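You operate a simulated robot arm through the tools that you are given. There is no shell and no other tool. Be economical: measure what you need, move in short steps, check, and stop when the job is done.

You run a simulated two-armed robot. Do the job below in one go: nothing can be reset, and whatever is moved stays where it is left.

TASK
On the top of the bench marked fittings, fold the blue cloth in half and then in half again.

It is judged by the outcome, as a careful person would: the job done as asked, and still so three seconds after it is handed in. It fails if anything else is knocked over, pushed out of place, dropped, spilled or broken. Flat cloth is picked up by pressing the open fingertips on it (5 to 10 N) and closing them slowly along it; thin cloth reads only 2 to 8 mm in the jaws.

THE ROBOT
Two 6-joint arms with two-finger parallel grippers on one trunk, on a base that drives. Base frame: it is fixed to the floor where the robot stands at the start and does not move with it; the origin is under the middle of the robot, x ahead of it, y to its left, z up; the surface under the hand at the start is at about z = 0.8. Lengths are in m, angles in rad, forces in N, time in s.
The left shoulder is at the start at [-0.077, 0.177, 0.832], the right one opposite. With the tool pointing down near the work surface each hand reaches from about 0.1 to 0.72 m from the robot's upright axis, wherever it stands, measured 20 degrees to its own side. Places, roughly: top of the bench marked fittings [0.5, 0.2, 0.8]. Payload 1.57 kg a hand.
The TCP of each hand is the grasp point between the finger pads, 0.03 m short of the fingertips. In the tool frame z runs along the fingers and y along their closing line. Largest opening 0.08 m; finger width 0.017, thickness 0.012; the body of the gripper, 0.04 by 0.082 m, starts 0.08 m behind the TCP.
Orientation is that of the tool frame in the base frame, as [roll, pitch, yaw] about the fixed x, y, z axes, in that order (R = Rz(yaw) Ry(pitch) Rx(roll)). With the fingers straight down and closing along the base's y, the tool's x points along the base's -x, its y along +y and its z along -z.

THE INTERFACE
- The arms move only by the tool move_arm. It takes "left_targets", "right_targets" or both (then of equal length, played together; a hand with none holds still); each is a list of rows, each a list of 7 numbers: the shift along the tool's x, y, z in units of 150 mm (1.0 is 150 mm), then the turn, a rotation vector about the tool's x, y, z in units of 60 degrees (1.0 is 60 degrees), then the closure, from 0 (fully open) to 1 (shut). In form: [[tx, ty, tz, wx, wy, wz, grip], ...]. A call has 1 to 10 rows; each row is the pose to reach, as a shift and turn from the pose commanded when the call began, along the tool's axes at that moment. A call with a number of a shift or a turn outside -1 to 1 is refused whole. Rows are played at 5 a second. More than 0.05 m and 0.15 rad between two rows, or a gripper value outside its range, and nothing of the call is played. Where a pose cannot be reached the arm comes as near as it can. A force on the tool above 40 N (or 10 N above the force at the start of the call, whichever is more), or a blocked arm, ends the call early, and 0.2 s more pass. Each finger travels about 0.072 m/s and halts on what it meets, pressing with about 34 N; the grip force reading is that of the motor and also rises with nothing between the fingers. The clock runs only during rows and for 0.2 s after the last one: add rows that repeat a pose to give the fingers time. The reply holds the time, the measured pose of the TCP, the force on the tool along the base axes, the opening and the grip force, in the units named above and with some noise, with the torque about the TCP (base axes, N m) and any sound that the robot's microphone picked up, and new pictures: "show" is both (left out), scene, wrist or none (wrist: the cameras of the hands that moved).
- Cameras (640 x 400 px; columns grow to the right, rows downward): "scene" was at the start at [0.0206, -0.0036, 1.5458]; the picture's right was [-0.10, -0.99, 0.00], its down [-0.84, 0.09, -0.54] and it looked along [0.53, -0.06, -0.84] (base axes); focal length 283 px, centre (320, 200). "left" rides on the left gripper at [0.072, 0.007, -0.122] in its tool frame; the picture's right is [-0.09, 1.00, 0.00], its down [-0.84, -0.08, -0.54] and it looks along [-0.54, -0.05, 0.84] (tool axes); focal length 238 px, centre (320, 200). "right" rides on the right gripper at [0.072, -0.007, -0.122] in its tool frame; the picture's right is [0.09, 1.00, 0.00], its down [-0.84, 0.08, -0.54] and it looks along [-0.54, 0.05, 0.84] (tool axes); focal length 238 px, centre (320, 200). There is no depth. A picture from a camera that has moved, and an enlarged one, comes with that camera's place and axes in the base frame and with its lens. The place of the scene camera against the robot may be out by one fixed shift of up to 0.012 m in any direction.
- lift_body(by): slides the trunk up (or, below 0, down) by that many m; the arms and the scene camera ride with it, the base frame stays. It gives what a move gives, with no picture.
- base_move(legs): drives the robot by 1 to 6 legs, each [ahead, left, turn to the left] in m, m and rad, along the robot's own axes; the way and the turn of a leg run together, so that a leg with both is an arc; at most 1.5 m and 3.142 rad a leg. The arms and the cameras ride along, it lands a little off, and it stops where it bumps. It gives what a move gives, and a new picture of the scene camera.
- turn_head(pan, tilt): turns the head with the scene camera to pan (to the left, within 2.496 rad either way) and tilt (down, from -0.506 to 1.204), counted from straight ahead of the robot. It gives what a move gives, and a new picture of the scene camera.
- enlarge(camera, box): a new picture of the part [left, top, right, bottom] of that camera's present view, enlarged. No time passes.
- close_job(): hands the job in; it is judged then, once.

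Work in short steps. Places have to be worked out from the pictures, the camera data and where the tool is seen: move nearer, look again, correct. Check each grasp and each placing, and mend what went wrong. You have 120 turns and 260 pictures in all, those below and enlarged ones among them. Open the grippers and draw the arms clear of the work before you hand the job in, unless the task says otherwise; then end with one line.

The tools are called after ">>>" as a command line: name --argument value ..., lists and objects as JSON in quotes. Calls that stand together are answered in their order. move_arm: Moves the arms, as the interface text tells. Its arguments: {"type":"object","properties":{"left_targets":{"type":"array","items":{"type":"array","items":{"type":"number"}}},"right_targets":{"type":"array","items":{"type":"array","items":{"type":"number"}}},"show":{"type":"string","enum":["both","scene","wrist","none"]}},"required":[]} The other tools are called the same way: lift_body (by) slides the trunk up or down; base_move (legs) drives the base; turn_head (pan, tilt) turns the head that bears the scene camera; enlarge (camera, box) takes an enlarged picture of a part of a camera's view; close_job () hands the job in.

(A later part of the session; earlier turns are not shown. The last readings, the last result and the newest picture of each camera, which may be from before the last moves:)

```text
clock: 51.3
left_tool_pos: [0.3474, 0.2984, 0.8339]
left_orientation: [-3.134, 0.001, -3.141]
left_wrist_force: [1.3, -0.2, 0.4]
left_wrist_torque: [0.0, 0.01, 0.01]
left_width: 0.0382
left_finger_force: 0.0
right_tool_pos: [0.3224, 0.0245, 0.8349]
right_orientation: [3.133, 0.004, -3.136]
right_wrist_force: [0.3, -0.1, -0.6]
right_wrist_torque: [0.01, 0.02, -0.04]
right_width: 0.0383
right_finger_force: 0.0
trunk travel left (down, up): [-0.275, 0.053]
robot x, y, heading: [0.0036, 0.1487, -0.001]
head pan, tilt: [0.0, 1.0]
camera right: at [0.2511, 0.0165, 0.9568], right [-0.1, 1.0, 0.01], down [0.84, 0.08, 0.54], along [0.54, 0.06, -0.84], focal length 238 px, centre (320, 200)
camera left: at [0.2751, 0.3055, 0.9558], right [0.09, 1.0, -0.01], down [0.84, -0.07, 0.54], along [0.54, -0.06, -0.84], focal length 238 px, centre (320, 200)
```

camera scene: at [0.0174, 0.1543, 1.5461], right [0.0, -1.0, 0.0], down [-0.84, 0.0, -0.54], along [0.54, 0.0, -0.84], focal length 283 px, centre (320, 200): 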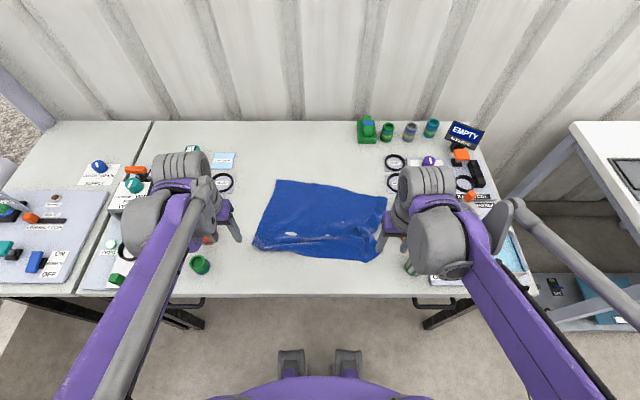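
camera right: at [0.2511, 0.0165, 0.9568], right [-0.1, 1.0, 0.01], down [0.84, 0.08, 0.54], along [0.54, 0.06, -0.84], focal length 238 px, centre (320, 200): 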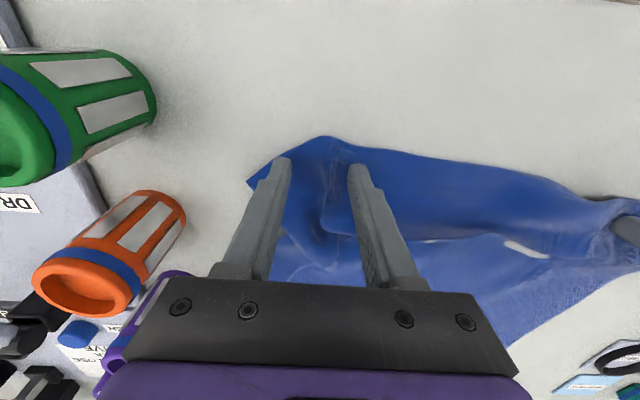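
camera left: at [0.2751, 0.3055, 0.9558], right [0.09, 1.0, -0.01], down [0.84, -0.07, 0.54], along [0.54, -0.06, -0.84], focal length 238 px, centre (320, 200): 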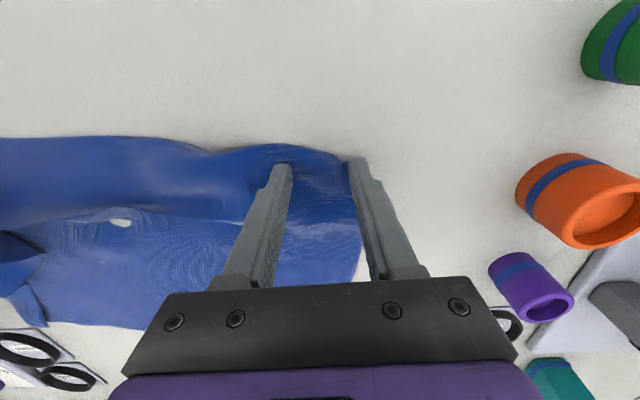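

The right is well placed. The left outer finger is still at the rim, so I'll lift it, move 13 mm further in and lower again, and bring the right to contact.

>>> move_arm --left_targets '[[0, 0, -0.1, 0, 0, 0, 0.52], [-0.01, -0.09, -0.1, 0, 0, 0, 0.52], [-0.01, -0.09, -0.03, 0, 0, 0, 0.52], [-0.01, -0.09, 0.0, 0, 0, 0, 0.52], [-0.01, -0.09, 0.01, 0, 0, 0, 0.52]]' --right_targets '[[0, 0, 0.005, 0, 0, 0, 0.52], [0, 0, 0.01, 0, 0, 0, 0.52], [0, 0, 0.015, 0, 0, 0, 0.52], [0, 0, 0.018, 0, 0, 0, 0.52], [0, 0, 0.018, 0, 0, 0, 0.52]]' --show "wrist"

```text
clock: 52.5
left_tool_pos: [0.3478, 0.2848, 0.8328]
left_orientation: [-3.135, 0.002, -3.139]
left_wrist_force: [-1.1, -1.4, 11.3]
left_wrist_torque: [0.26, 0.0, 0.09]
left_width: 0.038
left_finger_force: 0.1
right_tool_pos: [0.3225, 0.0257, 0.8316]
right_orientation: [3.133, 0.004, -3.137]
right_wrist_force: [-0.1, -0.1, 0.4]
right_wrist_torque: [0.02, -0.01, -0.03]
right_width: 0.0385
right_finger_force: 0.1
trunk travel left (down, up): [-0.275, 0.053]
robot x, y, heading: [-0.0012, 0.1537, 0.004]
head pan, tilt: [0.0, 1.0]
camera right: at [0.2502, 0.0167, 0.9545], right [-0.1, 1.0, 0.01], down [0.83, 0.08, 0.55], along [0.54, 0.06, -0.84], focal length 238 px, centre (320, 200)
camera left: at [0.2761, 0.2909, 0.9544], right [0.09, 1.0, -0.01], down [0.84, -0.07, 0.54], along [0.54, -0.05, -0.84], focal length 238 px, centre (320, 200)
```

right: 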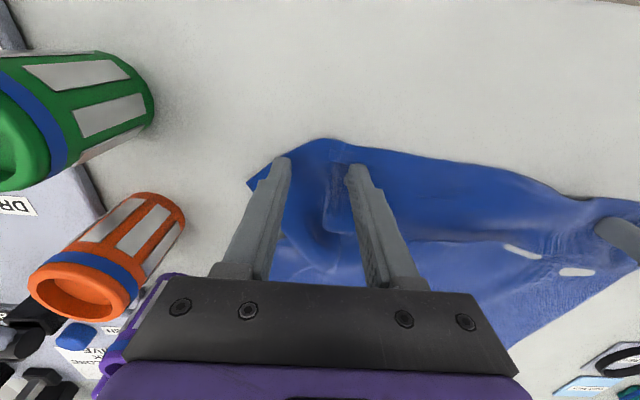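
left: 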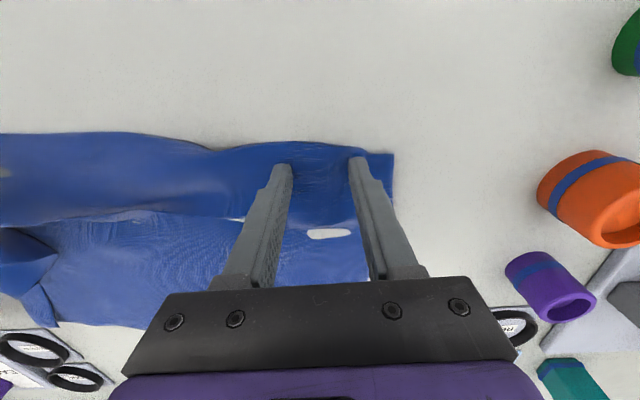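

Left is on the cloth at 11 N, so I'll close it slowly while the right comes down to contact.

>>> move_arm --left_targets '[[0, 0, -0.001, 0, 0, 0, 0.58], [0, 0, -0.001, 0, 0, 0, 0.64], [0, 0, -0.001, 0, 0, 0, 0.7], [0, 0, -0.001, 0, 0, 0, 0.76], [0, 0, -0.001, 0, 0, 0, 0.82], [0, 0, -0.001, 0, 0, 0, 0.88], [0, 0, -0.001, 0, 0, 0, 0.94], [0, 0, -0.001, 0, 0, 0, 1], [0, 0, -0.001, 0, 0, 0, 1]]' --right_targets '[[0, 0, 0.003, 0, 0, 0, 0.52], [0, 0, 0.006, 0, 0, 0, 0.52], [0, 0, 0.006, 0, 0, 0, 0.52], [0, 0, 0.006, 0, 0, 0, 0.52], [0, 0, 0.006, 0, 0, 0, 0.52], [0, 0, 0.006, 0, 0, 0, 0.52], [0, 0, 0.006, 0, 0, 0, 0.52], [0, 0, 0.006, 0, 0, 0, 0.52], [0, 0, 0.006, 0, 0, 0, 0.52]]' --show "none"

```text
clock: 54.5
left_tool_pos: [0.3478, 0.2841, 0.8341]
left_orientation: [-3.135, -0.001, -3.14]
left_wrist_force: [-0.7, -2.0, 9.1]
left_wrist_torque: [0.01, 0.04, 0.05]
left_width: 0.0052
left_finger_force: 25.5
right_tool_pos: [0.322, 0.0254, 0.8313]
right_orientation: [3.134, 0.005, -3.136]
right_wrist_force: [3.0, 3.1, 19.8]
right_wrist_torque: [-0.34, -0.1, 0.06]
right_width: 0.0385
right_finger_force: 0.1
trunk travel left (down, up): [-0.275, 0.053]
robot x, y, heading: [0.0006, 0.1486, 0.003]
head pan, tilt: [0.0, 1.0]
```

Left shows 5.2 mm, so it may have caught a pleat too. I'll ease the right to about 10 N and close it.

>>> move_arm --right_targets '[[0, 0, -0.003, 0, 0, 0, 0.52], [0, 0, -0.003, 0, 0, 0, 0.58], [0, 0, -0.003, 0, 0, 0, 0.64], [0, 0, -0.003, 0, 0, 0, 0.7], [0, 0, -0.003, 0, 0, 0, 0.76], [0, 0, -0.003, 0, 0, 0, 0.82], [0, 0, -0.003, 0, 0, 0, 0.88], [0, 0, -0.003, 0, 0, 0, 0.94], [0, 0, -0.003, 0, 0, 0, 1], [0, 0, -0.003, 0, 0, 0, 1]]' --left_targets '[[0, 0, 0, 0, 0, 0, 1], [0, 0, 0, 0, 0, 0, 1], [0, 0, 0, 0, 0, 0, 1], [0, 0, 0, 0, 0, 0, 1], [0, 0, 0, 0, 0, 0, 1], [0, 0, 0, 0, 0, 0, 1], [0, 0, 0, 0, 0, 0, 1], [0, 0, 0, 0, 0, 0, 1], [0, 0, 0, 0, 0, 0, 1], [0, 0, 0, 0, 0, 0, 1]]' --show "wrist"

```text
clock: 56.7
left_tool_pos: [0.3484, 0.2848, 0.833]
left_orientation: [-3.134, 0.001, -3.139]
left_wrist_force: [-0.9, 1.5, 10.7]
left_wrist_torque: [0.17, 0.03, 0.05]
left_width: 0.005
left_finger_force: 25.6
right_tool_pos: [0.3209, 0.0264, 0.8327]
right_orientation: [3.132, 0.004, -3.137]
right_wrist_force: [-0.8, -0.2, -0.2]
right_wrist_torque: [-0.02, -0.01, -0.03]
right_width: 0.0
right_finger_force: 21.4
trunk travel left (down, up): [-0.275, 0.053]
robot x, y, heading: [-0.0004, 0.1503, 0.002]
head pan, tilt: [0.0, 1.0]
camera right: at [0.2498, 0.017, 0.9544], right [-0.1, 1.0, 0.01], down [0.83, 0.08, 0.55], along [0.54, 0.06, -0.84], focal length 238 px, centre (320, 200)
camera left: at [0.2763, 0.2908, 0.9544], right [0.09, 1.0, -0.01], down [0.84, -0.07, 0.54], along [0.54, -0.06, -0.84], focal length 238 px, centre (320, 200)
```

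right: 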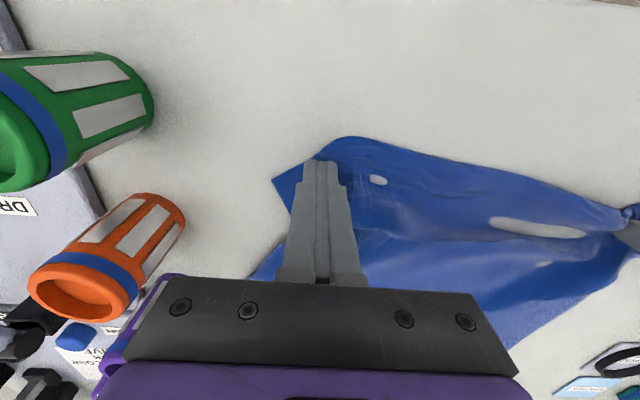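
left: 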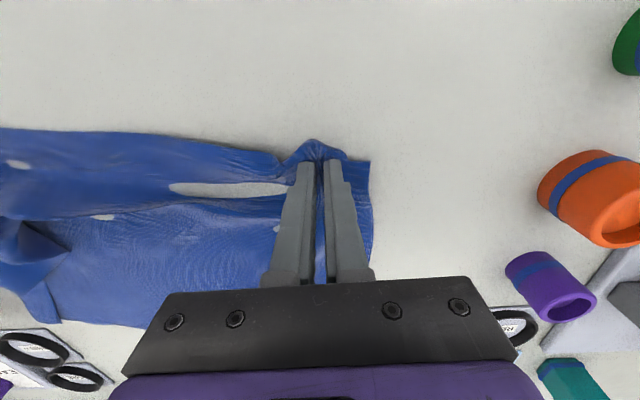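

The right slipped off because contact was lost. I'll reopen it 12 mm further in, with a firmer press.

>>> move_arm --right_targets '[[0, 0, -0.08, 0, 0, 0, 1], [0, 0.08, -0.1, 0, 0, 0, 0.7], [0, 0.08, -0.1, 0, 0, 0, 0.5], [0, 0.08, -0.04, 0, 0, 0, 0.5], [0, 0.08, -0.01, 0, 0, 0, 0.5], [0, 0.08, 0.003, 0, 0, 0, 0.5], [0, 0.08, 0.008, 0, 0, 0, 0.5], [0, 0.08, 0.008, 0, 0, 0, 0.5]]' --show "wrist"

```text
clock: 58.5
left_tool_pos: [0.3473, 0.2836, 0.8332]
left_orientation: [-3.135, 0.0, -3.139]
left_wrist_force: [-0.2, 0.5, 7.6]
left_wrist_torque: [0.08, 0.03, 0.0]
left_width: 0.0046
left_finger_force: 25.0
right_tool_pos: [0.3218, 0.0359, 0.8311]
right_orientation: [3.133, 0.004, -3.137]
right_wrist_force: [1.3, -0.5, 10.7]
right_wrist_torque: [-0.29, -0.07, 0.01]
right_width: 0.0407
right_finger_force: 0.1
trunk travel left (down, up): [-0.275, 0.053]
robot x, y, heading: [0.0012, 0.1517, 0.008]
head pan, tilt: [0.0, 1.0]
camera right: at [0.25, 0.0275, 0.9538], right [-0.1, 1.0, 0.01], down [0.83, 0.08, 0.55], along [0.54, 0.06, -0.84], focal length 238 px, centre (320, 200)
```

right: 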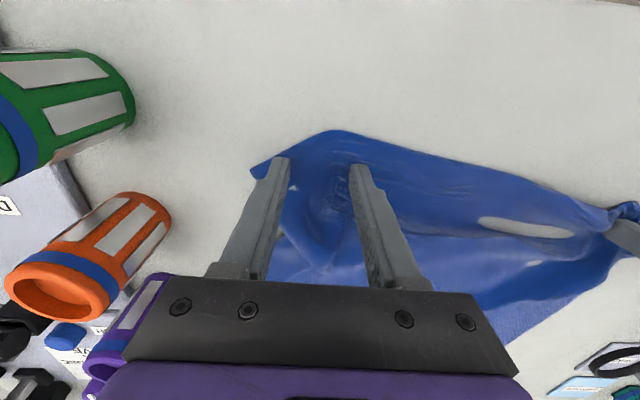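

Contact is 10.7 N but uneven because of a tiny roll. I'll correct the roll and close slowly.

>>> move_arm --right_targets '[[0, 0, 0.0, 0.008, 0, 0, 0.5], [0, 0, 0.001, 0.008, 0, 0, 0.56], [0, 0, 0.001, 0.008, 0, 0, 0.62], [0, 0, 0.001, 0.008, 0, 0, 0.68], [0, 0, 0.001, 0.008, 0, 0, 0.74], [0, 0, 0.001, 0.008, 0, 0, 0.8], [0, 0, 0.001, 0.008, 0, 0, 0.87], [0, 0, 0.001, 0.008, 0, 0, 0.94], [0, 0, 0.001, 0.008, 0, 0, 1], [0, 0, 0.001, 0.008, 0, 0, 1]]' --show "wrist"

```text
clock: 60.7
left_tool_pos: [0.3477, 0.2843, 0.8346]
left_orientation: [-3.135, 0.003, -3.139]
left_wrist_force: [-0.3, -2.3, 6.9]
left_wrist_torque: [-0.03, -0.03, -0.02]
left_width: 0.0044
left_finger_force: 24.8
right_tool_pos: [0.3202, 0.0357, 0.8317]
right_orientation: [3.141, 0.004, -3.136]
right_wrist_force: [0.0, 1.7, 20.9]
right_wrist_torque: [0.03, 0.01, -0.05]
right_width: 0.0026
right_finger_force: 23.9
trunk travel left (down, up): [-0.275, 0.053]
robot x, y, heading: [-0.0029, 0.1526, 0.005]
head pan, tilt: [0.0, 1.0]
camera right: at [0.2493, 0.0283, 0.9537], right [-0.1, 1.0, 0.0], down [0.83, 0.08, 0.54], along [0.54, 0.05, -0.84], focal length 238 px, centre (320, 200)
```

right: 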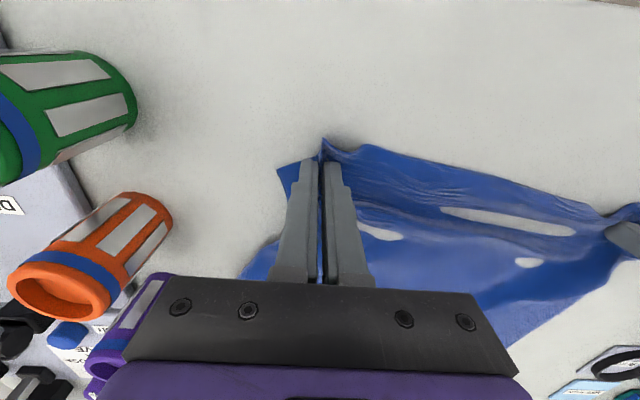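

Both near corners are held. I'll lift both, spreading gently, so the cloth hangs.

>>> move_arm --left_targets '[[0, 0, -0.15, 0, 0, 0, 1], [0, 0.05, -0.35, 0, 0, 0, 1], [-0.05, 0.1, -0.55, 0, 0, 0, 1], [-0.15, 0.15, -0.75, 0, 0, 0, 1], [-0.3, 0.15, -0.95, 0, 0, 0, 1]]' --right_targets '[[0, 0, -0.15, 0, 0, 0, 1], [0, -0.05, -0.35, 0, 0, 0, 1], [-0.05, -0.1, -0.55, 0, 0, 0, 1], [-0.15, -0.15, -0.75, 0, 0, 0, 1], [-0.3, -0.15, -0.95, 0, 0, 0, 1]]' --show "scene"

```text
clock: 61.9
left_tool_pos: [0.395, 0.3081, 0.9766]
left_orientation: [-3.137, -0.001, -3.139]
left_wrist_force: [-0.1, -1.0, -0.8]
left_wrist_torque: [-0.01, 0.0, 0.0]
left_width: 0.002
left_finger_force: 24.1
right_tool_pos: [0.3672, 0.0155, 0.9721]
right_orientation: [-3.14, 0.001, -3.137]
right_wrist_force: [-0.4, 0.5, -0.2]
right_wrist_torque: [0.0, 0.03, -0.02]
right_width: 0.0001
right_finger_force: 21.4
trunk travel left (down, up): [-0.275, 0.053]
robot x, y, heading: [-0.002, 0.1476, 0.001]
head pan, tilt: [0.0, 1.0]
camera scene: at [0.0227, 0.1547, 1.5462], right [0.0, -1.0, 0.0], down [-0.84, 0.0, -0.54], along [0.54, 0.0, -0.84], focal length 283 px, centre (320, 200)
```

scene: 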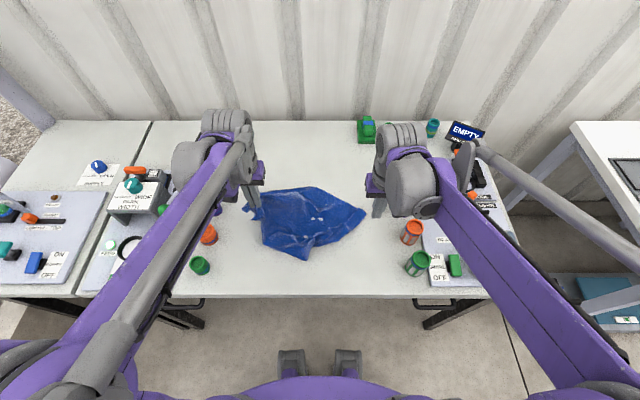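

The right lost its pinch on the way up, but the left still holds. I'll use the left to drag and shake the cloth open toward its near-left place, then lay it down.

>>> move_arm --left_targets '[[0, 0, -0.3, 0, 0, 0, 1], [0, 0, -0.6, 0, 0, 0, 1], [0.1, 0.15, -0.7, 0, 0, 0, 1], [0.2, 0.3, -0.7, 0, 0, 0, 1], [0.32, 0.45, -0.6, 0, 0, 0, 1], [0.42, 0.5, -0.35, 0, 0, 0, 1], [0.45, 0.52, -0.1, 0, 0, 0, 1], [0.45, 0.52, 0.22, 0, 0, 0, 1], [0.45, 0.52, 0.54, 0, 0, 0, 1], [0.45, 0.52, 0.86, 0, 0, 0, 1]]' --show "scene"

>>> enlarge --camera "scene" --box '[200, 130, 424, 270]'

```text
clock: 64.1
left_tool_pos: [0.3289, 0.3875, 0.8448]
left_orientation: [-3.135, -0.001, -3.139]
left_wrist_force: [0.0, 1.0, 3.4]
left_wrist_torque: [0.03, 0.01, 0.01]
left_width: 0.0021
left_finger_force: 23.4
right_tool_pos: [0.368, 0.0176, 0.9732]
right_orientation: [-3.141, 0.002, -3.136]
right_wrist_force: [-0.1, 0.3, -0.3]
right_wrist_torque: [0.01, -0.01, -0.02]
right_width: 0.0002
right_finger_force: 21.1
trunk travel left (down, up): [-0.275, 0.053]
robot x, y, heading: [-0.0001, 0.1517, 0.002]
head pan, tilt: [0.0, 1.0]
camera scene: at [0.0222, 0.1548, 1.5463], right [0.0, -1.0, 0.0], down [-0.84, 0.0, -0.54], along [0.54, 0.0, -0.84], focal length 283 px, centre (320, 200)
```

scene: 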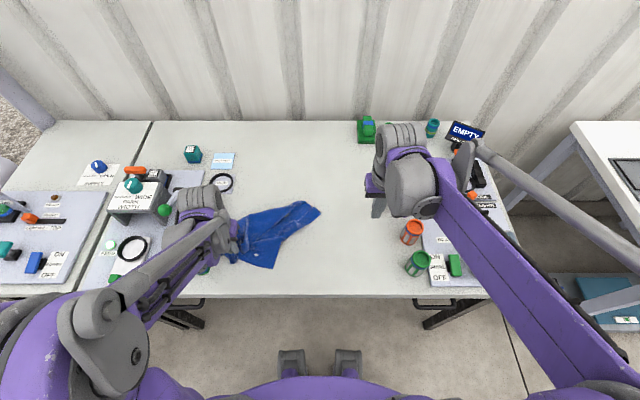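

```text
2.86 times, centred on (312, 200) of scene
camera zoom: at [0.0222, 0.1548, 1.5463], right [0.0, -1.0, 0.0], down [-0.84, 0.0, -0.54], along [0.54, 0.0, -0.84], focal length 809 px, centre (343, 200)
```

zoom: 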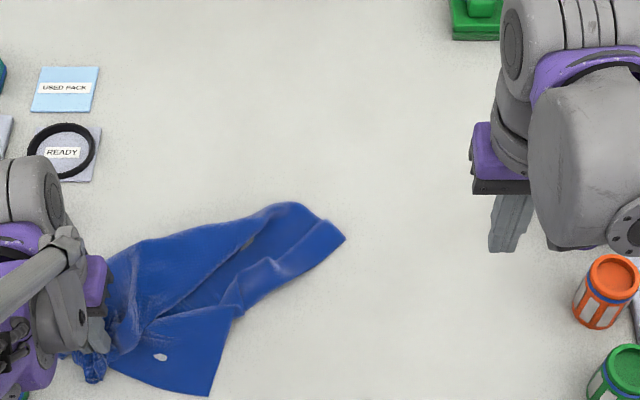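

It bunched up. I'll look at the free tip at about (.45,.155) with the right hand: gripping it and stretching against the left hand will open the cloth in the air.

>>> move_arm --right_targets '[[-0.09, 0.196, 0.0, 0, 0, 0, 0.5], [-0.18, 0.39, 0.1, 0, 0, 0, 0.3], [-0.27, 0.59, 0.3, 0, 0, 0, 0.3], [-0.36, 0.78, 0.45, 0, 0, 0, 0.3], [-0.42, 0.96, 0.6, 0, 0, 0, 0.3]]' --show "wrist"

```text
clock: 65.3
left_tool_pos: [0.3284, 0.3866, 0.8444]
left_orientation: [-3.135, 0.001, -3.14]
left_wrist_force: [-0.6, 0.0, 1.4]
left_wrist_torque: [-0.02, 0.03, -0.02]
left_width: 0.0023
left_finger_force: 23.8
right_tool_pos: [0.4269, 0.1612, 0.8819]
right_orientation: [3.141, 0.002, -3.138]
right_wrist_force: [-0.7, 0.5, -0.6]
right_wrist_torque: [-0.01, -0.01, -0.02]
right_width: 0.0555
right_finger_force: 0.0
trunk travel left (down, up): [-0.275, 0.053]
robot x, y, heading: [0.0017, 0.1483, 0.004]
head pan, tilt: [0.0, 1.0]
camera right: at [0.3552, 0.1535, 1.0048], right [-0.1, 1.0, 0.0], down [0.84, 0.08, 0.54], along [0.54, 0.05, -0.84], focal length 238 px, centre (320, 200)
```

right: 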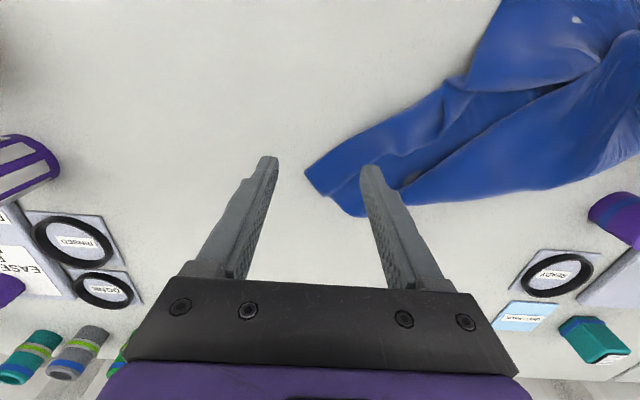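

The tip is a clean cloth corner at (.454,.149) pointing −y. I'll turn the right gripper to close across it (along x).

>>> move_arm --right_targets '[[0, 0, 0, 0, 0, -0.14, 0.45], [0, 0, 0, 0, 0, -0.28, 0.45], [-0.04, 0.02, 0, 0, 0, -0.42, 0.45], [-0.08, 0.04, 0, 0, 0, -0.56, 0.45], [-0.12, 0.06, 0, 0, 0, -0.7, 0.45], [-0.15, 0.07, 0, 0, 0, -0.84, 0.45], [-0.18, 0.07, 0, 0, 0, -0.98, 0.45]]' --show "none"

>>> move_arm --right_targets '[[0, 0, 0, 0, 0, -0.13, 0.45], [0, 0, 0, 0, 0, -0.26, 0.45], [0, 0, 0, 0, 0, -0.39, 0.45], [0, 0, 0.05, 0, 0, -0.52, 0.45]]' --show "both"

```text
clock: 66.9
left_tool_pos: [0.3283, 0.3878, 0.8461]
left_orientation: [-3.135, 0.002, -3.139]
left_wrist_force: [0.2, 0.0, 1.6]
left_wrist_torque: [-0.01, 0.01, 0.01]
left_width: 0.0022
left_finger_force: 24.2
right_tool_pos: [0.4548, 0.1697, 0.8836]
right_orientation: [-3.139, 0.001, -2.11]
right_wrist_force: [-0.1, -0.4, -0.1]
right_wrist_torque: [-0.02, -0.01, -0.03]
right_width: 0.044
right_finger_force: 0.0
trunk travel left (down, up): [-0.275, 0.053]
robot x, y, heading: [0.0008, 0.151, -0.004]
head pan, tilt: [0.0, 1.0]
```

```text
clock: 67.9
left_tool_pos: [0.3284, 0.3873, 0.8456]
left_orientation: [-3.134, 0.0, -3.14]
left_wrist_force: [-0.1, 0.8, 1.3]
left_wrist_torque: [0.05, 0.0, 0.05]
left_width: 0.0021
left_finger_force: 23.3
right_tool_pos: [0.4558, 0.1707, 0.8752]
right_orientation: [-3.141, -0.001, -1.564]
right_wrist_force: [0.1, 0.3, -0.6]
right_wrist_torque: [0.0, 0.03, 0.0]
right_width: 0.0439
right_finger_force: 0.2
trunk travel left (down, up): [-0.275, 0.053]
robot x, y, heading: [0.0012, 0.1524, 0.0]
head pan, tilt: [0.0, 1.0]
camera scene: at [0.0213, 0.1545, 1.5462], right [0.0, -1.0, 0.0], down [-0.84, 0.0, -0.54], along [0.54, 0.0, -0.84], focal length 283 px, centre (320, 200)
camera right: at [0.4636, 0.0975, 0.9981], right [-1.0, -0.1, 0.0], down [-0.08, 0.84, 0.54], along [-0.05, 0.54, -0.84], focal length 238 px, centre (320, 200)
```

scene: 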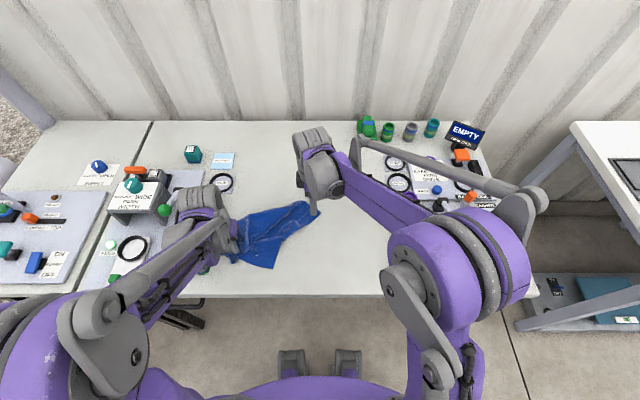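
right: 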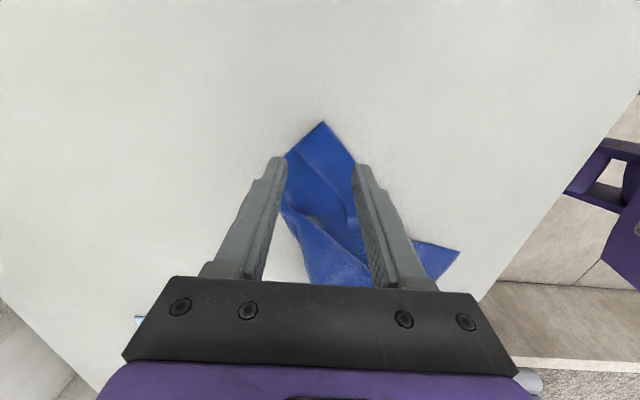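

The right fingers straddle the corner nicely. I'll lower them to the bench beside it.

>>> move_arm --right_targets '[[0, 0.0, 0.1, 0, 0, 0, 0.45], [0, 0, 0.2, 0, 0, 0, 0.45], [0, 0, 0.26, 0, 0, 0, 0.45], [0, 0, 0.285, 0, 0, 0, 0.45], [0, 0, 0.292, 0, 0, 0, 0.45]]' --show "wrist"

```text
clock: 69.1
left_tool_pos: [0.3286, 0.3868, 0.845]
left_orientation: [-3.134, 0.0, -3.14]
left_wrist_force: [-0.1, -0.3, 1.1]
left_wrist_torque: [0.01, 0.01, 0.04]
left_width: 0.002
left_finger_force: 24.2
right_tool_pos: [0.4547, 0.1688, 0.8309]
right_orientation: [-3.139, 0.0, -1.565]
right_wrist_force: [0.4, 1.6, 5.5]
right_wrist_torque: [0.06, -0.05, 0.0]
right_width: 0.0439
right_finger_force: 0.1
trunk travel left (down, up): [-0.275, 0.053]
robot x, y, heading: [-0.0004, 0.1513, 0.001]
head pan, tilt: [0.0, 1.0]
camera right: at [0.4628, 0.0968, 0.9544], right [-1.0, -0.1, 0.0], down [-0.08, 0.84, 0.54], along [-0.05, 0.54, -0.84], focal length 238 px, centre (320, 200)
```

right: 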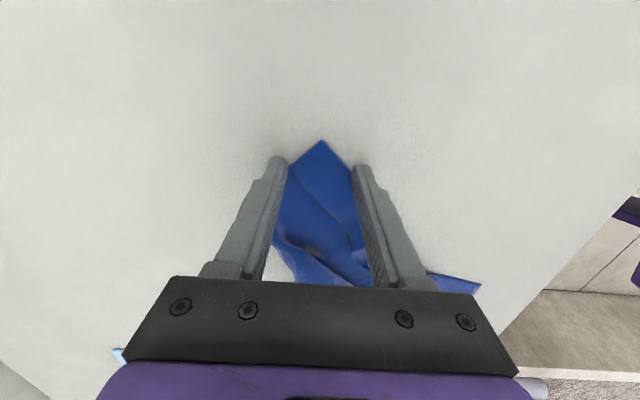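

Light contact of 5.5 N with the corner between the fingers. I'll close slowly to gather it.

>>> move_arm --right_targets '[[0, 0, 0.001, 0, 0, 0, 0.5], [0, 0, 0.001, 0, 0, 0, 0.57], [0, 0, 0.001, 0, 0, 0, 0.64], [0, 0, 0.001, 0, 0, 0, 0.71], [0, 0, 0.001, 0, 0, 0, 0.78], [0, 0, 0.001, 0, 0, 0, 0.85], [0, 0, 0.001, 0, 0, 0, 0.92], [0, 0, 0.001, 0, 0, 0, 1], [0, 0, 0.001, 0, 0, 0, 1], [0, 0, 0.001, 0, 0, 0, 1]]' --show "wrist"

```text
clock: 71.3
left_tool_pos: [0.3277, 0.3873, 0.8461]
left_orientation: [-3.134, 0.001, -3.14]
left_wrist_force: [0.6, 0.2, 1.4]
left_wrist_torque: [0.01, 0.0, 0.01]
left_width: 0.0019
left_finger_force: 23.9
right_tool_pos: [0.4547, 0.1678, 0.8317]
right_orientation: [-3.138, 0.0, -1.565]
right_wrist_force: [0.8, 0.0, 3.4]
right_wrist_torque: [0.02, -0.01, -0.01]
right_width: 0.0037
right_finger_force: 23.8
trunk travel left (down, up): [-0.275, 0.053]
robot x, y, heading: [0.001, 0.1519, 0.002]
head pan, tilt: [0.0, 1.0]
camera right: at [0.4626, 0.0968, 0.9542], right [-1.0, -0.1, 0.0], down [-0.08, 0.84, 0.54], along [-0.05, 0.54, -0.84], focal length 238 px, centre (320, 200)
```

right: 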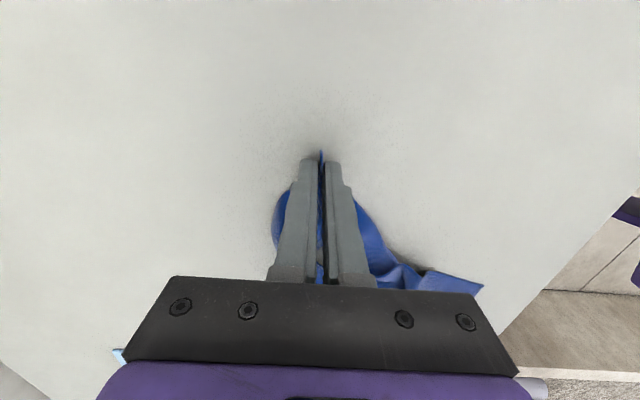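

The right hand now firmly holds a corner (3.7 mm). I'll lift both hands together.

>>> move_arm --left_targets '[[0, 0, -0.2, 0, 0, 0, 1], [-0.1, 0, -0.4, 0, 0, 0, 1], [-0.25, 0, -0.6, 0, 0, 0, 1], [-0.4, 0, -0.8, 0, 0, 0, 1], [-0.55, 0, -1, 0, 0, 0, 1]]' --right_targets '[[0, 0, -0.2, 0, 0, 0, 1], [0.1, 0, -0.4, 0, 0, 0, 1], [0.2, 0, -0.6, 0, 0, 0, 1], [0.35, 0, -0.8, 0, 0, 0, 1], [0.5, 0, -1, 0, 0, 0, 1]]' --show "scene"

```text
clock: 72.5
left_tool_pos: [0.4115, 0.3872, 0.9957]
left_orientation: [-3.135, 0.0, -3.14]
left_wrist_force: [-0.2, -0.2, -0.3]
left_wrist_torque: [-0.01, 0.0, 0.01]
left_width: 0.002
left_finger_force: 24.1
right_tool_pos: [0.4566, 0.0912, 0.9809]
right_orientation: [-3.139, 0.0, -1.565]
right_wrist_force: [-0.1, 0.5, -0.5]
right_wrist_torque: [-0.01, -0.02, -0.04]
right_width: 0.003
right_finger_force: 24.5
trunk travel left (down, up): [-0.275, 0.053]
robot x, y, heading: [-0.0009, 0.1502, 0.005]
head pan, tilt: [0.0, 1.0]
camera scene: at [0.0216, 0.1541, 1.5462], right [0.0, -1.0, 0.0], down [-0.84, 0.0, -0.54], along [0.54, 0.0, -0.84], focal length 283 px, centre (320, 200)
```

scene: 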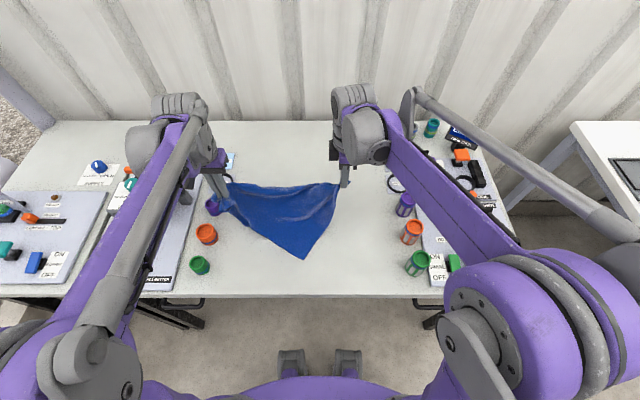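

It's opening up. I'll raise both further and pull the right hand outward until it draws taut, keeping the cloth away from the left bottles.

>>> move_arm --left_targets '[[0, -0.1, -0.2, 0, 0, 0, 1], [0, -0.2, -0.4, 0, 0, 0, 1], [0, -0.25, -0.6, 0, 0, 0, 1], [-0.1, -0.25, -0.8, 0, 0, 0, 1], [-0.2, -0.25, -0.9, 0, 0, 0, 1]]' --right_targets '[[0.1, 0, -0.2, 0, 0, 0, 1], [0.2, 0, -0.4, 0, 0, 0, 1], [0.3, 0, -0.6, 0, 0, 0, 1], [0.45, 0, -0.8, 0, 0, 0, 1], [0.6, 0, -0.98, 0, 0, 0, 1]]' --show "scene"

>>> enlarge --camera "scene" --box '[180, 110, 436, 270]'

```text
clock: 73.7
left_tool_pos: [0.4398, 0.3488, 1.1306]
left_orientation: [-3.136, 0.0, -3.139]
left_wrist_force: [-0.3, -0.9, -0.1]
left_wrist_torque: [0.03, 0.01, -0.01]
left_width: 0.002
left_finger_force: 24.2
right_tool_pos: [0.4546, 0.0075, 1.129]
right_orientation: [-3.139, 0.001, -1.565]
right_wrist_force: [-0.4, 0.3, -0.1]
right_wrist_torque: [0.0, 0.02, -0.03]
right_width: 0.0034
right_finger_force: 23.4
trunk travel left (down, up): [-0.275, 0.053]
robot x, y, heading: [0.0001, 0.1499, 0.002]
head pan, tilt: [0.0, 1.0]
camera scene: at [0.0218, 0.1543, 1.5462], right [0.0, -1.0, 0.0], down [-0.84, 0.0, -0.54], along [0.54, 0.0, -0.84], focal length 283 px, centre (320, 200)
```

scene: 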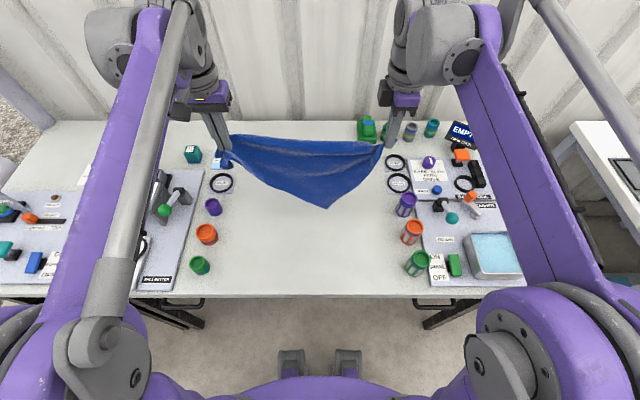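

```text
2.50 times, centred on (308, 190) of scene
camera zoom: at [0.0218, 0.1543, 1.5462], right [0.0, -1.0, 0.0], down [-0.84, 0.0, -0.54], along [0.54, 0.0, -0.84], focal length 708 px, centre (350, 225)
```

zoom: 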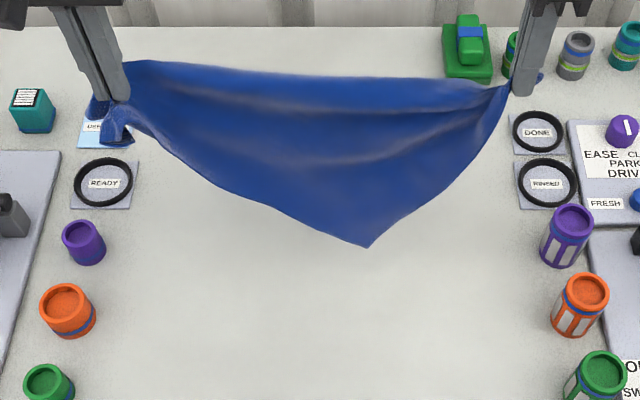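

The hands hold roughly diagonal corners, so the cloth hangs as a triangle. I'll stretch a little and lay it down with the flaps toward me, then re-grip an adjacent corner.

>>> move_arm --left_targets '[[0, 0.05, 0.1, 0, 0, 0, 1], [-0.05, 0.1, 0.3, 0, 0, 0, 1], [-0.15, 0.12, 0.5, 0, 0, 0, 1], [-0.3, 0.12, 0.7, 0, 0, 0, 1], [-0.45, 0.12, 0.9, 0, 0, 0, 1]]' --right_targets '[[0.1, 0, 0.1, 0, 0, 0, 1], [0.2, -0.05, 0.3, 0, 0, 0, 1], [0.25, -0.15, 0.5, 0, 0, 0, 1], [0.25, -0.3, 0.7, 0, 0, 0, 1], [0.25, -0.4, 0.9, 0, 0, 0, 1]]' --show "scene"

>>> enlarge --camera "scene" --box '[180, 110, 436, 270]'

```text
clock: 74.9
left_tool_pos: [0.5068, 0.3654, 0.9967]
left_orientation: [-3.135, -0.001, -3.14]
left_wrist_force: [0.7, -3.7, -0.2]
left_wrist_torque: [-0.18, 0.02, -0.12]
left_width: 0.0027
left_finger_force: 24.0
right_tool_pos: [0.5189, -0.0319, 0.9949]
right_orientation: [-3.14, -0.001, -1.567]
right_wrist_force: [0.2, 4.7, 0.1]
right_wrist_torque: [0.17, 0.01, 0.0]
right_width: 0.0031
right_finger_force: 24.3
trunk travel left (down, up): [-0.275, 0.053]
robot x, y, heading: [0.0011, 0.1478, -0.002]
head pan, tilt: [0.0, 1.0]
camera scene: at [0.0233, 0.1546, 1.5462], right [0.0, -1.0, 0.0], down [-0.84, 0.0, -0.54], along [0.54, 0.0, -0.84], focal length 283 px, centre (320, 200)
```

scene: 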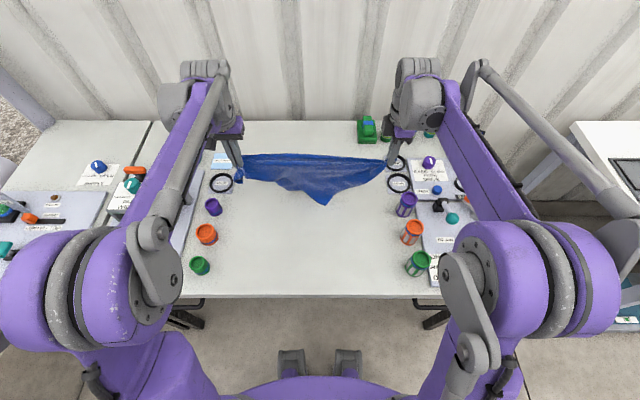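

```text
2.50 times, centred on (308, 190) of scene
camera zoom: at [0.0233, 0.1546, 1.5462], right [0.0, -1.0, 0.0], down [-0.84, 0.0, -0.54], along [0.54, 0.0, -0.84], focal length 708 px, centre (350, 225)
```

zoom: 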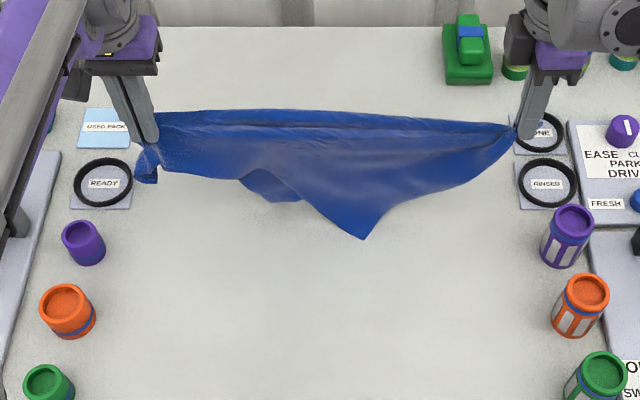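

Taut at 0.40 m with two separate apexes hanging, so it is diagonal. I'll lower it to the bench.

>>> move_arm --left_targets '[[-0.05, -0.05, 0.25, 0, 0, 0, 1], [-0.15, -0.05, 0.5, 0, 0, 0, 1], [-0.25, -0.05, 0.75, 0, 0, 0, 1], [-0.3, -0.05, 0.97, 0, 0, 0, 1]]' --right_targets '[[0, -0.05, 0.25, 0, 0, 0, 1], [0, -0.15, 0.5, 0, 0, 0, 1], [0, -0.25, 0.75, 0, 0, 0, 1], [0, -0.3, 0.97, 0, 0, 0, 1]]' --show "scene"

>>> enlarge --camera "scene" --box '[180, 110, 436, 270]'

```text
clock: 75.9
left_tool_pos: [0.5526, 0.3556, 0.8498]
left_orientation: [-3.135, -0.001, -3.139]
left_wrist_force: [0.1, -3.7, 0.7]
left_wrist_torque: [-0.04, 0.01, -0.05]
left_width: 0.0022
left_finger_force: 24.7
right_tool_pos: [0.5629, -0.0319, 0.845]
right_orientation: [-3.14, 0.0, -1.565]
right_wrist_force: [0.2, 2.7, -0.8]
right_wrist_torque: [0.1, 0.0, 0.02]
right_width: 0.0032
right_finger_force: 24.3
trunk travel left (down, up): [-0.275, 0.053]
robot x, y, heading: [-0.0004, 0.1519, 0.001]
head pan, tilt: [0.0, 1.0]
camera scene: at [0.0227, 0.1546, 1.5462], right [0.0, -1.0, 0.0], down [-0.84, 0.0, -0.54], along [0.54, 0.0, -0.84], focal length 283 px, centre (320, 200)
```

scene: 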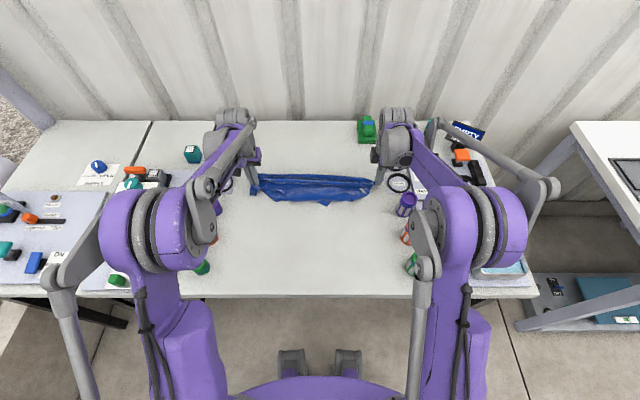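

```text
2.50 times, centred on (308, 190) of scene
camera zoom: at [0.0227, 0.1546, 1.5462], right [0.0, -1.0, 0.0], down [-0.84, 0.0, -0.54], along [0.54, 0.0, -0.84], focal length 708 px, centre (350, 225)
```

zoom: 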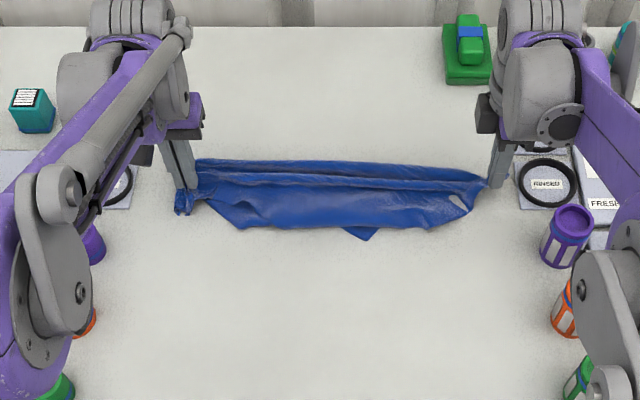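

The apexes tucked underneath. I'll drag forward a little at low height so the flaps trail out toward me.

>>> move_arm --left_targets '[[-0.12, 0.04, -0.05, 0, 0, 0, 1], [-0.24, 0.07, -0.05, 0, 0, 0, 1], [-0.36, 0.07, -0.03, 0, 0, 0, 1], [-0.45, 0.07, 0.0, 0, 0, 0, 1]]' --right_targets '[[-0.04, -0.12, -0.05, 0, 0, 0, 1], [-0.08, -0.24, -0.05, 0, 0, 0, 1], [-0.08, -0.36, -0.03, 0, 0, 0, 1], [-0.08, -0.42, 0.0, 0, 0, 0, 1]]' --show "none"

>>> enlarge --camera "scene" --box '[180, 110, 436, 270]'

```text
clock: 76.9
left_tool_pos: [0.6196, 0.3681, 0.8495]
left_orientation: [-3.136, 0.002, -3.14]
left_wrist_force: [-0.1, -3.3, 0.3]
left_wrist_torque: [-0.11, 0.03, -0.07]
left_width: 0.0025
left_finger_force: 24.0
right_tool_pos: [0.6266, -0.0201, 0.8489]
right_orientation: [-3.139, -0.002, -1.565]
right_wrist_force: [-0.3, 3.5, 0.2]
right_wrist_torque: [0.09, -0.02, -0.01]
right_width: 0.003
right_finger_force: 24.7
trunk travel left (down, up): [-0.275, 0.053]
robot x, y, heading: [0.0007, 0.1528, 0.003]
head pan, tilt: [0.0, 1.0]
```

```text
2.50 times, centred on (308, 190) of scene
camera zoom: at [0.0218, 0.1546, 1.5462], right [0.0, -1.0, 0.0], down [-0.84, 0.0, -0.54], along [0.54, 0.0, -0.84], focal length 708 px, centre (350, 225)
```

zoom: 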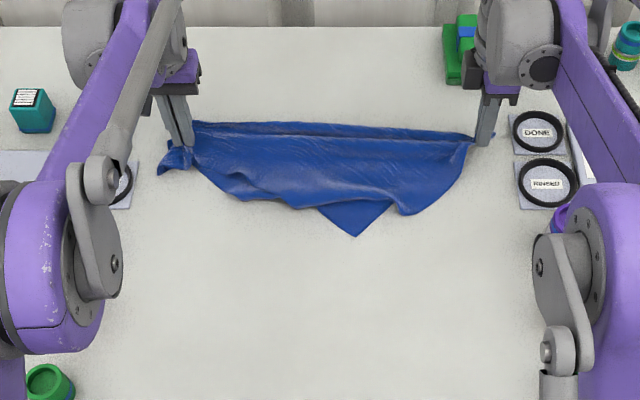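

One clean corner pokes out at about (.487,.149). I'll release the left hand and bring it over that corner, since its closing line already fits.

>>> move_arm --left_targets '[[0, 0, 0, 0, 0, 0, 0.7], [0, 0, 0, 0, 0, 0, 0.45], [0, 0, -0.2, 0, 0, 0, 0.45], [0, 0, -0.45, 0, 0, 0, 0.45], [0.15, -0.25, -0.5, 0, 0, 0, 0.45], [0.3, -0.5, -0.5, 0, 0, 0, 0.45], [0.45, -0.75, -0.5, 0, 0, 0, 0.45], [0.6, -1.0, -0.45, 0, 0, 0, 0.45]]' --show "none"

>>> move_arm --left_targets '[[0.1, -0.2, 0.0, 0, 0, 0, 0.45], [0.17, -0.45, 0.1, 0, 0, 0, 0.45]]' --show "wrist"

```text
clock: 78.7
left_tool_pos: [0.5273, 0.2161, 0.9186]
left_orientation: [-3.135, 0.0, -3.14]
left_wrist_force: [0.7, 0.5, 0.2]
left_wrist_torque: [0.0, 0.03, -0.02]
left_width: 0.0443
left_finger_force: 0.1
right_tool_pos: [0.6259, -0.021, 0.8484]
right_orientation: [-3.138, -0.002, -1.565]
right_wrist_force: [-0.3, -0.3, 0.4]
right_wrist_torque: [0.02, -0.04, -0.02]
right_width: 0.0035
right_finger_force: 24.6
trunk travel left (down, up): [-0.275, 0.053]
robot x, y, heading: [-0.003, 0.1497, -0.002]
head pan, tilt: [0.0, 1.0]
```

```text
clock: 79.3
left_tool_pos: [0.5053, 0.1448, 0.9008]
left_orientation: [-3.134, 0.001, -3.14]
left_wrist_force: [-0.3, 0.7, -0.4]
left_wrist_torque: [-0.03, 0.0, 0.0]
left_width: 0.0441
left_finger_force: 0.1
right_tool_pos: [0.6271, -0.0216, 0.8489]
right_orientation: [-3.14, 0.0, -1.565]
right_wrist_force: [1.5, 0.1, 0.2]
right_wrist_torque: [0.04, 0.01, -0.02]
right_width: 0.0035
right_finger_force: 24.6
trunk travel left (down, up): [-0.275, 0.053]
robot x, y, heading: [-0.0002, 0.1514, -0.0]
head pan, tilt: [0.0, 1.0]
camera left: at [0.434, 0.1522, 1.023], right [0.09, 1.0, -0.01], down [0.84, -0.07, 0.54], along [0.54, -0.05, -0.84], focal length 238 px, centre (320, 200)
```

left: 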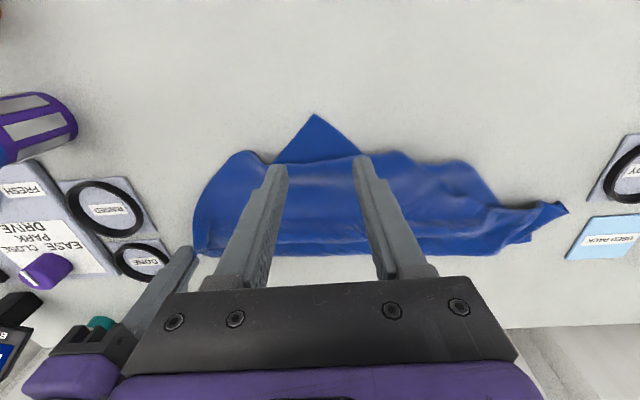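

The corner tip is at (.485,.142), and the left hand is nearly centred behind it. I'll descend with a small roll fix.

>>> move_arm --left_targets '[[-0.01, -0.015, 0.12, -0.007, 0, 0, 0.43], [-0.01, -0.015, 0.26, -0.007, 0, 0, 0.43], [-0.01, -0.015, 0.38, -0.007, 0, 0, 0.43], [-0.01, -0.015, 0.44, -0.007, 0, 0, 0.43], [-0.01, -0.015, 0.455, -0.007, 0, 0, 0.43], [-0.01, -0.015, 0.462, -0.007, 0, 0, 0.43]]' --show "wrist"

```text
clock: 80.7
left_tool_pos: [0.5055, 0.1472, 0.8358]
left_orientation: [3.141, 0.001, -3.14]
left_wrist_force: [0.2, -0.1, 0.3]
left_wrist_torque: [-0.02, -0.02, 0.02]
left_width: 0.0457
left_finger_force: 0.1
right_tool_pos: [0.6263, -0.0214, 0.8487]
right_orientation: [-3.139, -0.001, -1.566]
right_wrist_force: [0.8, -0.1, -0.1]
right_wrist_torque: [0.02, -0.03, -0.01]
right_width: 0.0031
right_finger_force: 23.9
trunk travel left (down, up): [-0.275, 0.053]
robot x, y, heading: [0.0005, 0.149, 0.001]
head pan, tilt: [0.0, 1.0]
camera left: at [0.4332, 0.1542, 0.9567], right [0.09, 1.0, 0.0], down [0.84, -0.08, 0.54], along [0.54, -0.05, -0.84], focal length 238 px, centre (320, 200)
```

left: 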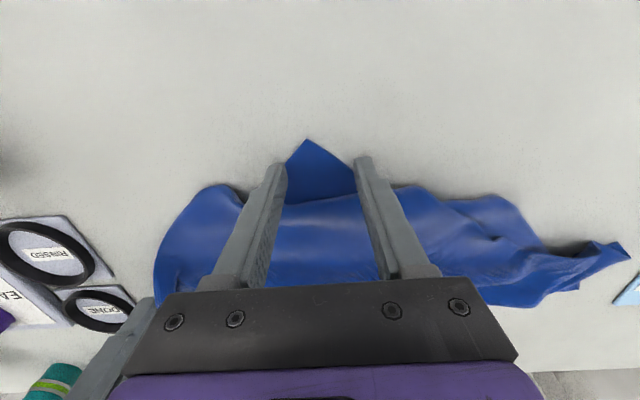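

I need about 5 mm to −y and 4–5 mm lower.

>>> move_arm --left_targets '[[0, -0.035, 0.0, 0, 0, 0, 0.43], [0, -0.035, 0.015, 0, 0, 0, 0.43], [0, -0.035, 0.025, 0, 0, 0, 0.43], [0, -0.035, 0.03, 0, 0, 0, 0.43], [0, -0.035, 0.033, 0, 0, 0, 0.43]]' --show "none"

```text
clock: 81.9
left_tool_pos: [0.5055, 0.1438, 0.8309]
left_orientation: [-3.142, 0.0, -3.139]
left_wrist_force: [0.2, 0.4, 9.7]
left_wrist_torque: [-0.08, -0.02, 0.02]
left_width: 0.0455
left_finger_force: 0.1
right_tool_pos: [0.6251, -0.0208, 0.8499]
right_orientation: [-3.139, 0.001, -1.564]
right_wrist_force: [-0.3, -0.5, 0.2]
right_wrist_torque: [-0.02, 0.0, 0.0]
right_width: 0.0033
right_finger_force: 24.4
trunk travel left (down, up): [-0.275, 0.053]
robot x, y, heading: [-0.0025, 0.1466, 0.003]
head pan, tilt: [0.0, 1.0]
```

Contact is 9.7 N, so I'll close slowly on the corner.

>>> move_arm --left_targets '[[0, 0, -0.001, 0, 0, 0, 0.5], [0, 0, -0.001, 0, 0, 0, 0.57], [0, 0, -0.001, 0, 0, 0, 0.64], [0, 0, -0.001, 0, 0, 0, 0.71], [0, 0, -0.001, 0, 0, 0, 0.78], [0, 0, -0.001, 0, 0, 0, 0.85], [0, 0, -0.001, 0, 0, 0, 0.92], [0, 0, -0.001, 0, 0, 0, 1], [0, 0, -0.001, 0, 0, 0, 1], [0, 0, -0.001, 0, 0, 0, 1]]' --show "wrist"

```text
clock: 84.1
left_tool_pos: [0.5048, 0.1441, 0.8314]
left_orientation: [-3.141, -0.001, -3.14]
left_wrist_force: [-0.5, -0.6, 11.5]
left_wrist_torque: [-0.02, -0.07, -0.03]
left_width: 0.002
left_finger_force: 23.0
right_tool_pos: [0.6247, -0.0206, 0.8502]
right_orientation: [-3.138, 0.001, -1.565]
right_wrist_force: [0.7, -0.3, -0.4]
right_wrist_torque: [0.0, 0.01, -0.02]
right_width: 0.0034
right_finger_force: 24.2
trunk travel left (down, up): [-0.275, 0.053]
robot x, y, heading: [-0.0008, 0.1513, 0.003]
head pan, tilt: [0.0, 1.0]
camera left: at [0.4327, 0.1499, 0.9526], right [0.09, 1.0, 0.0], down [0.84, -0.08, 0.54], along [0.54, -0.05, -0.84], focal length 238 px, centre (320, 200)
```

left: 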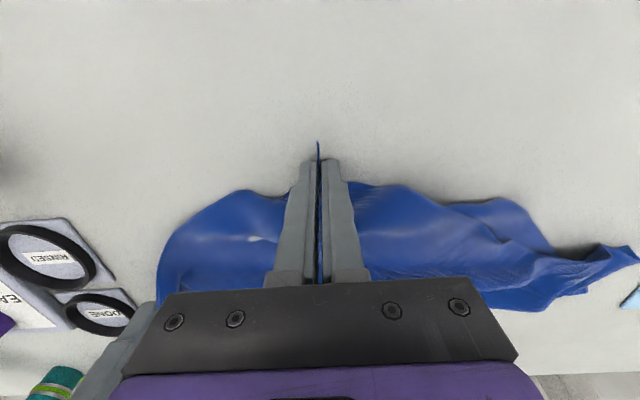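

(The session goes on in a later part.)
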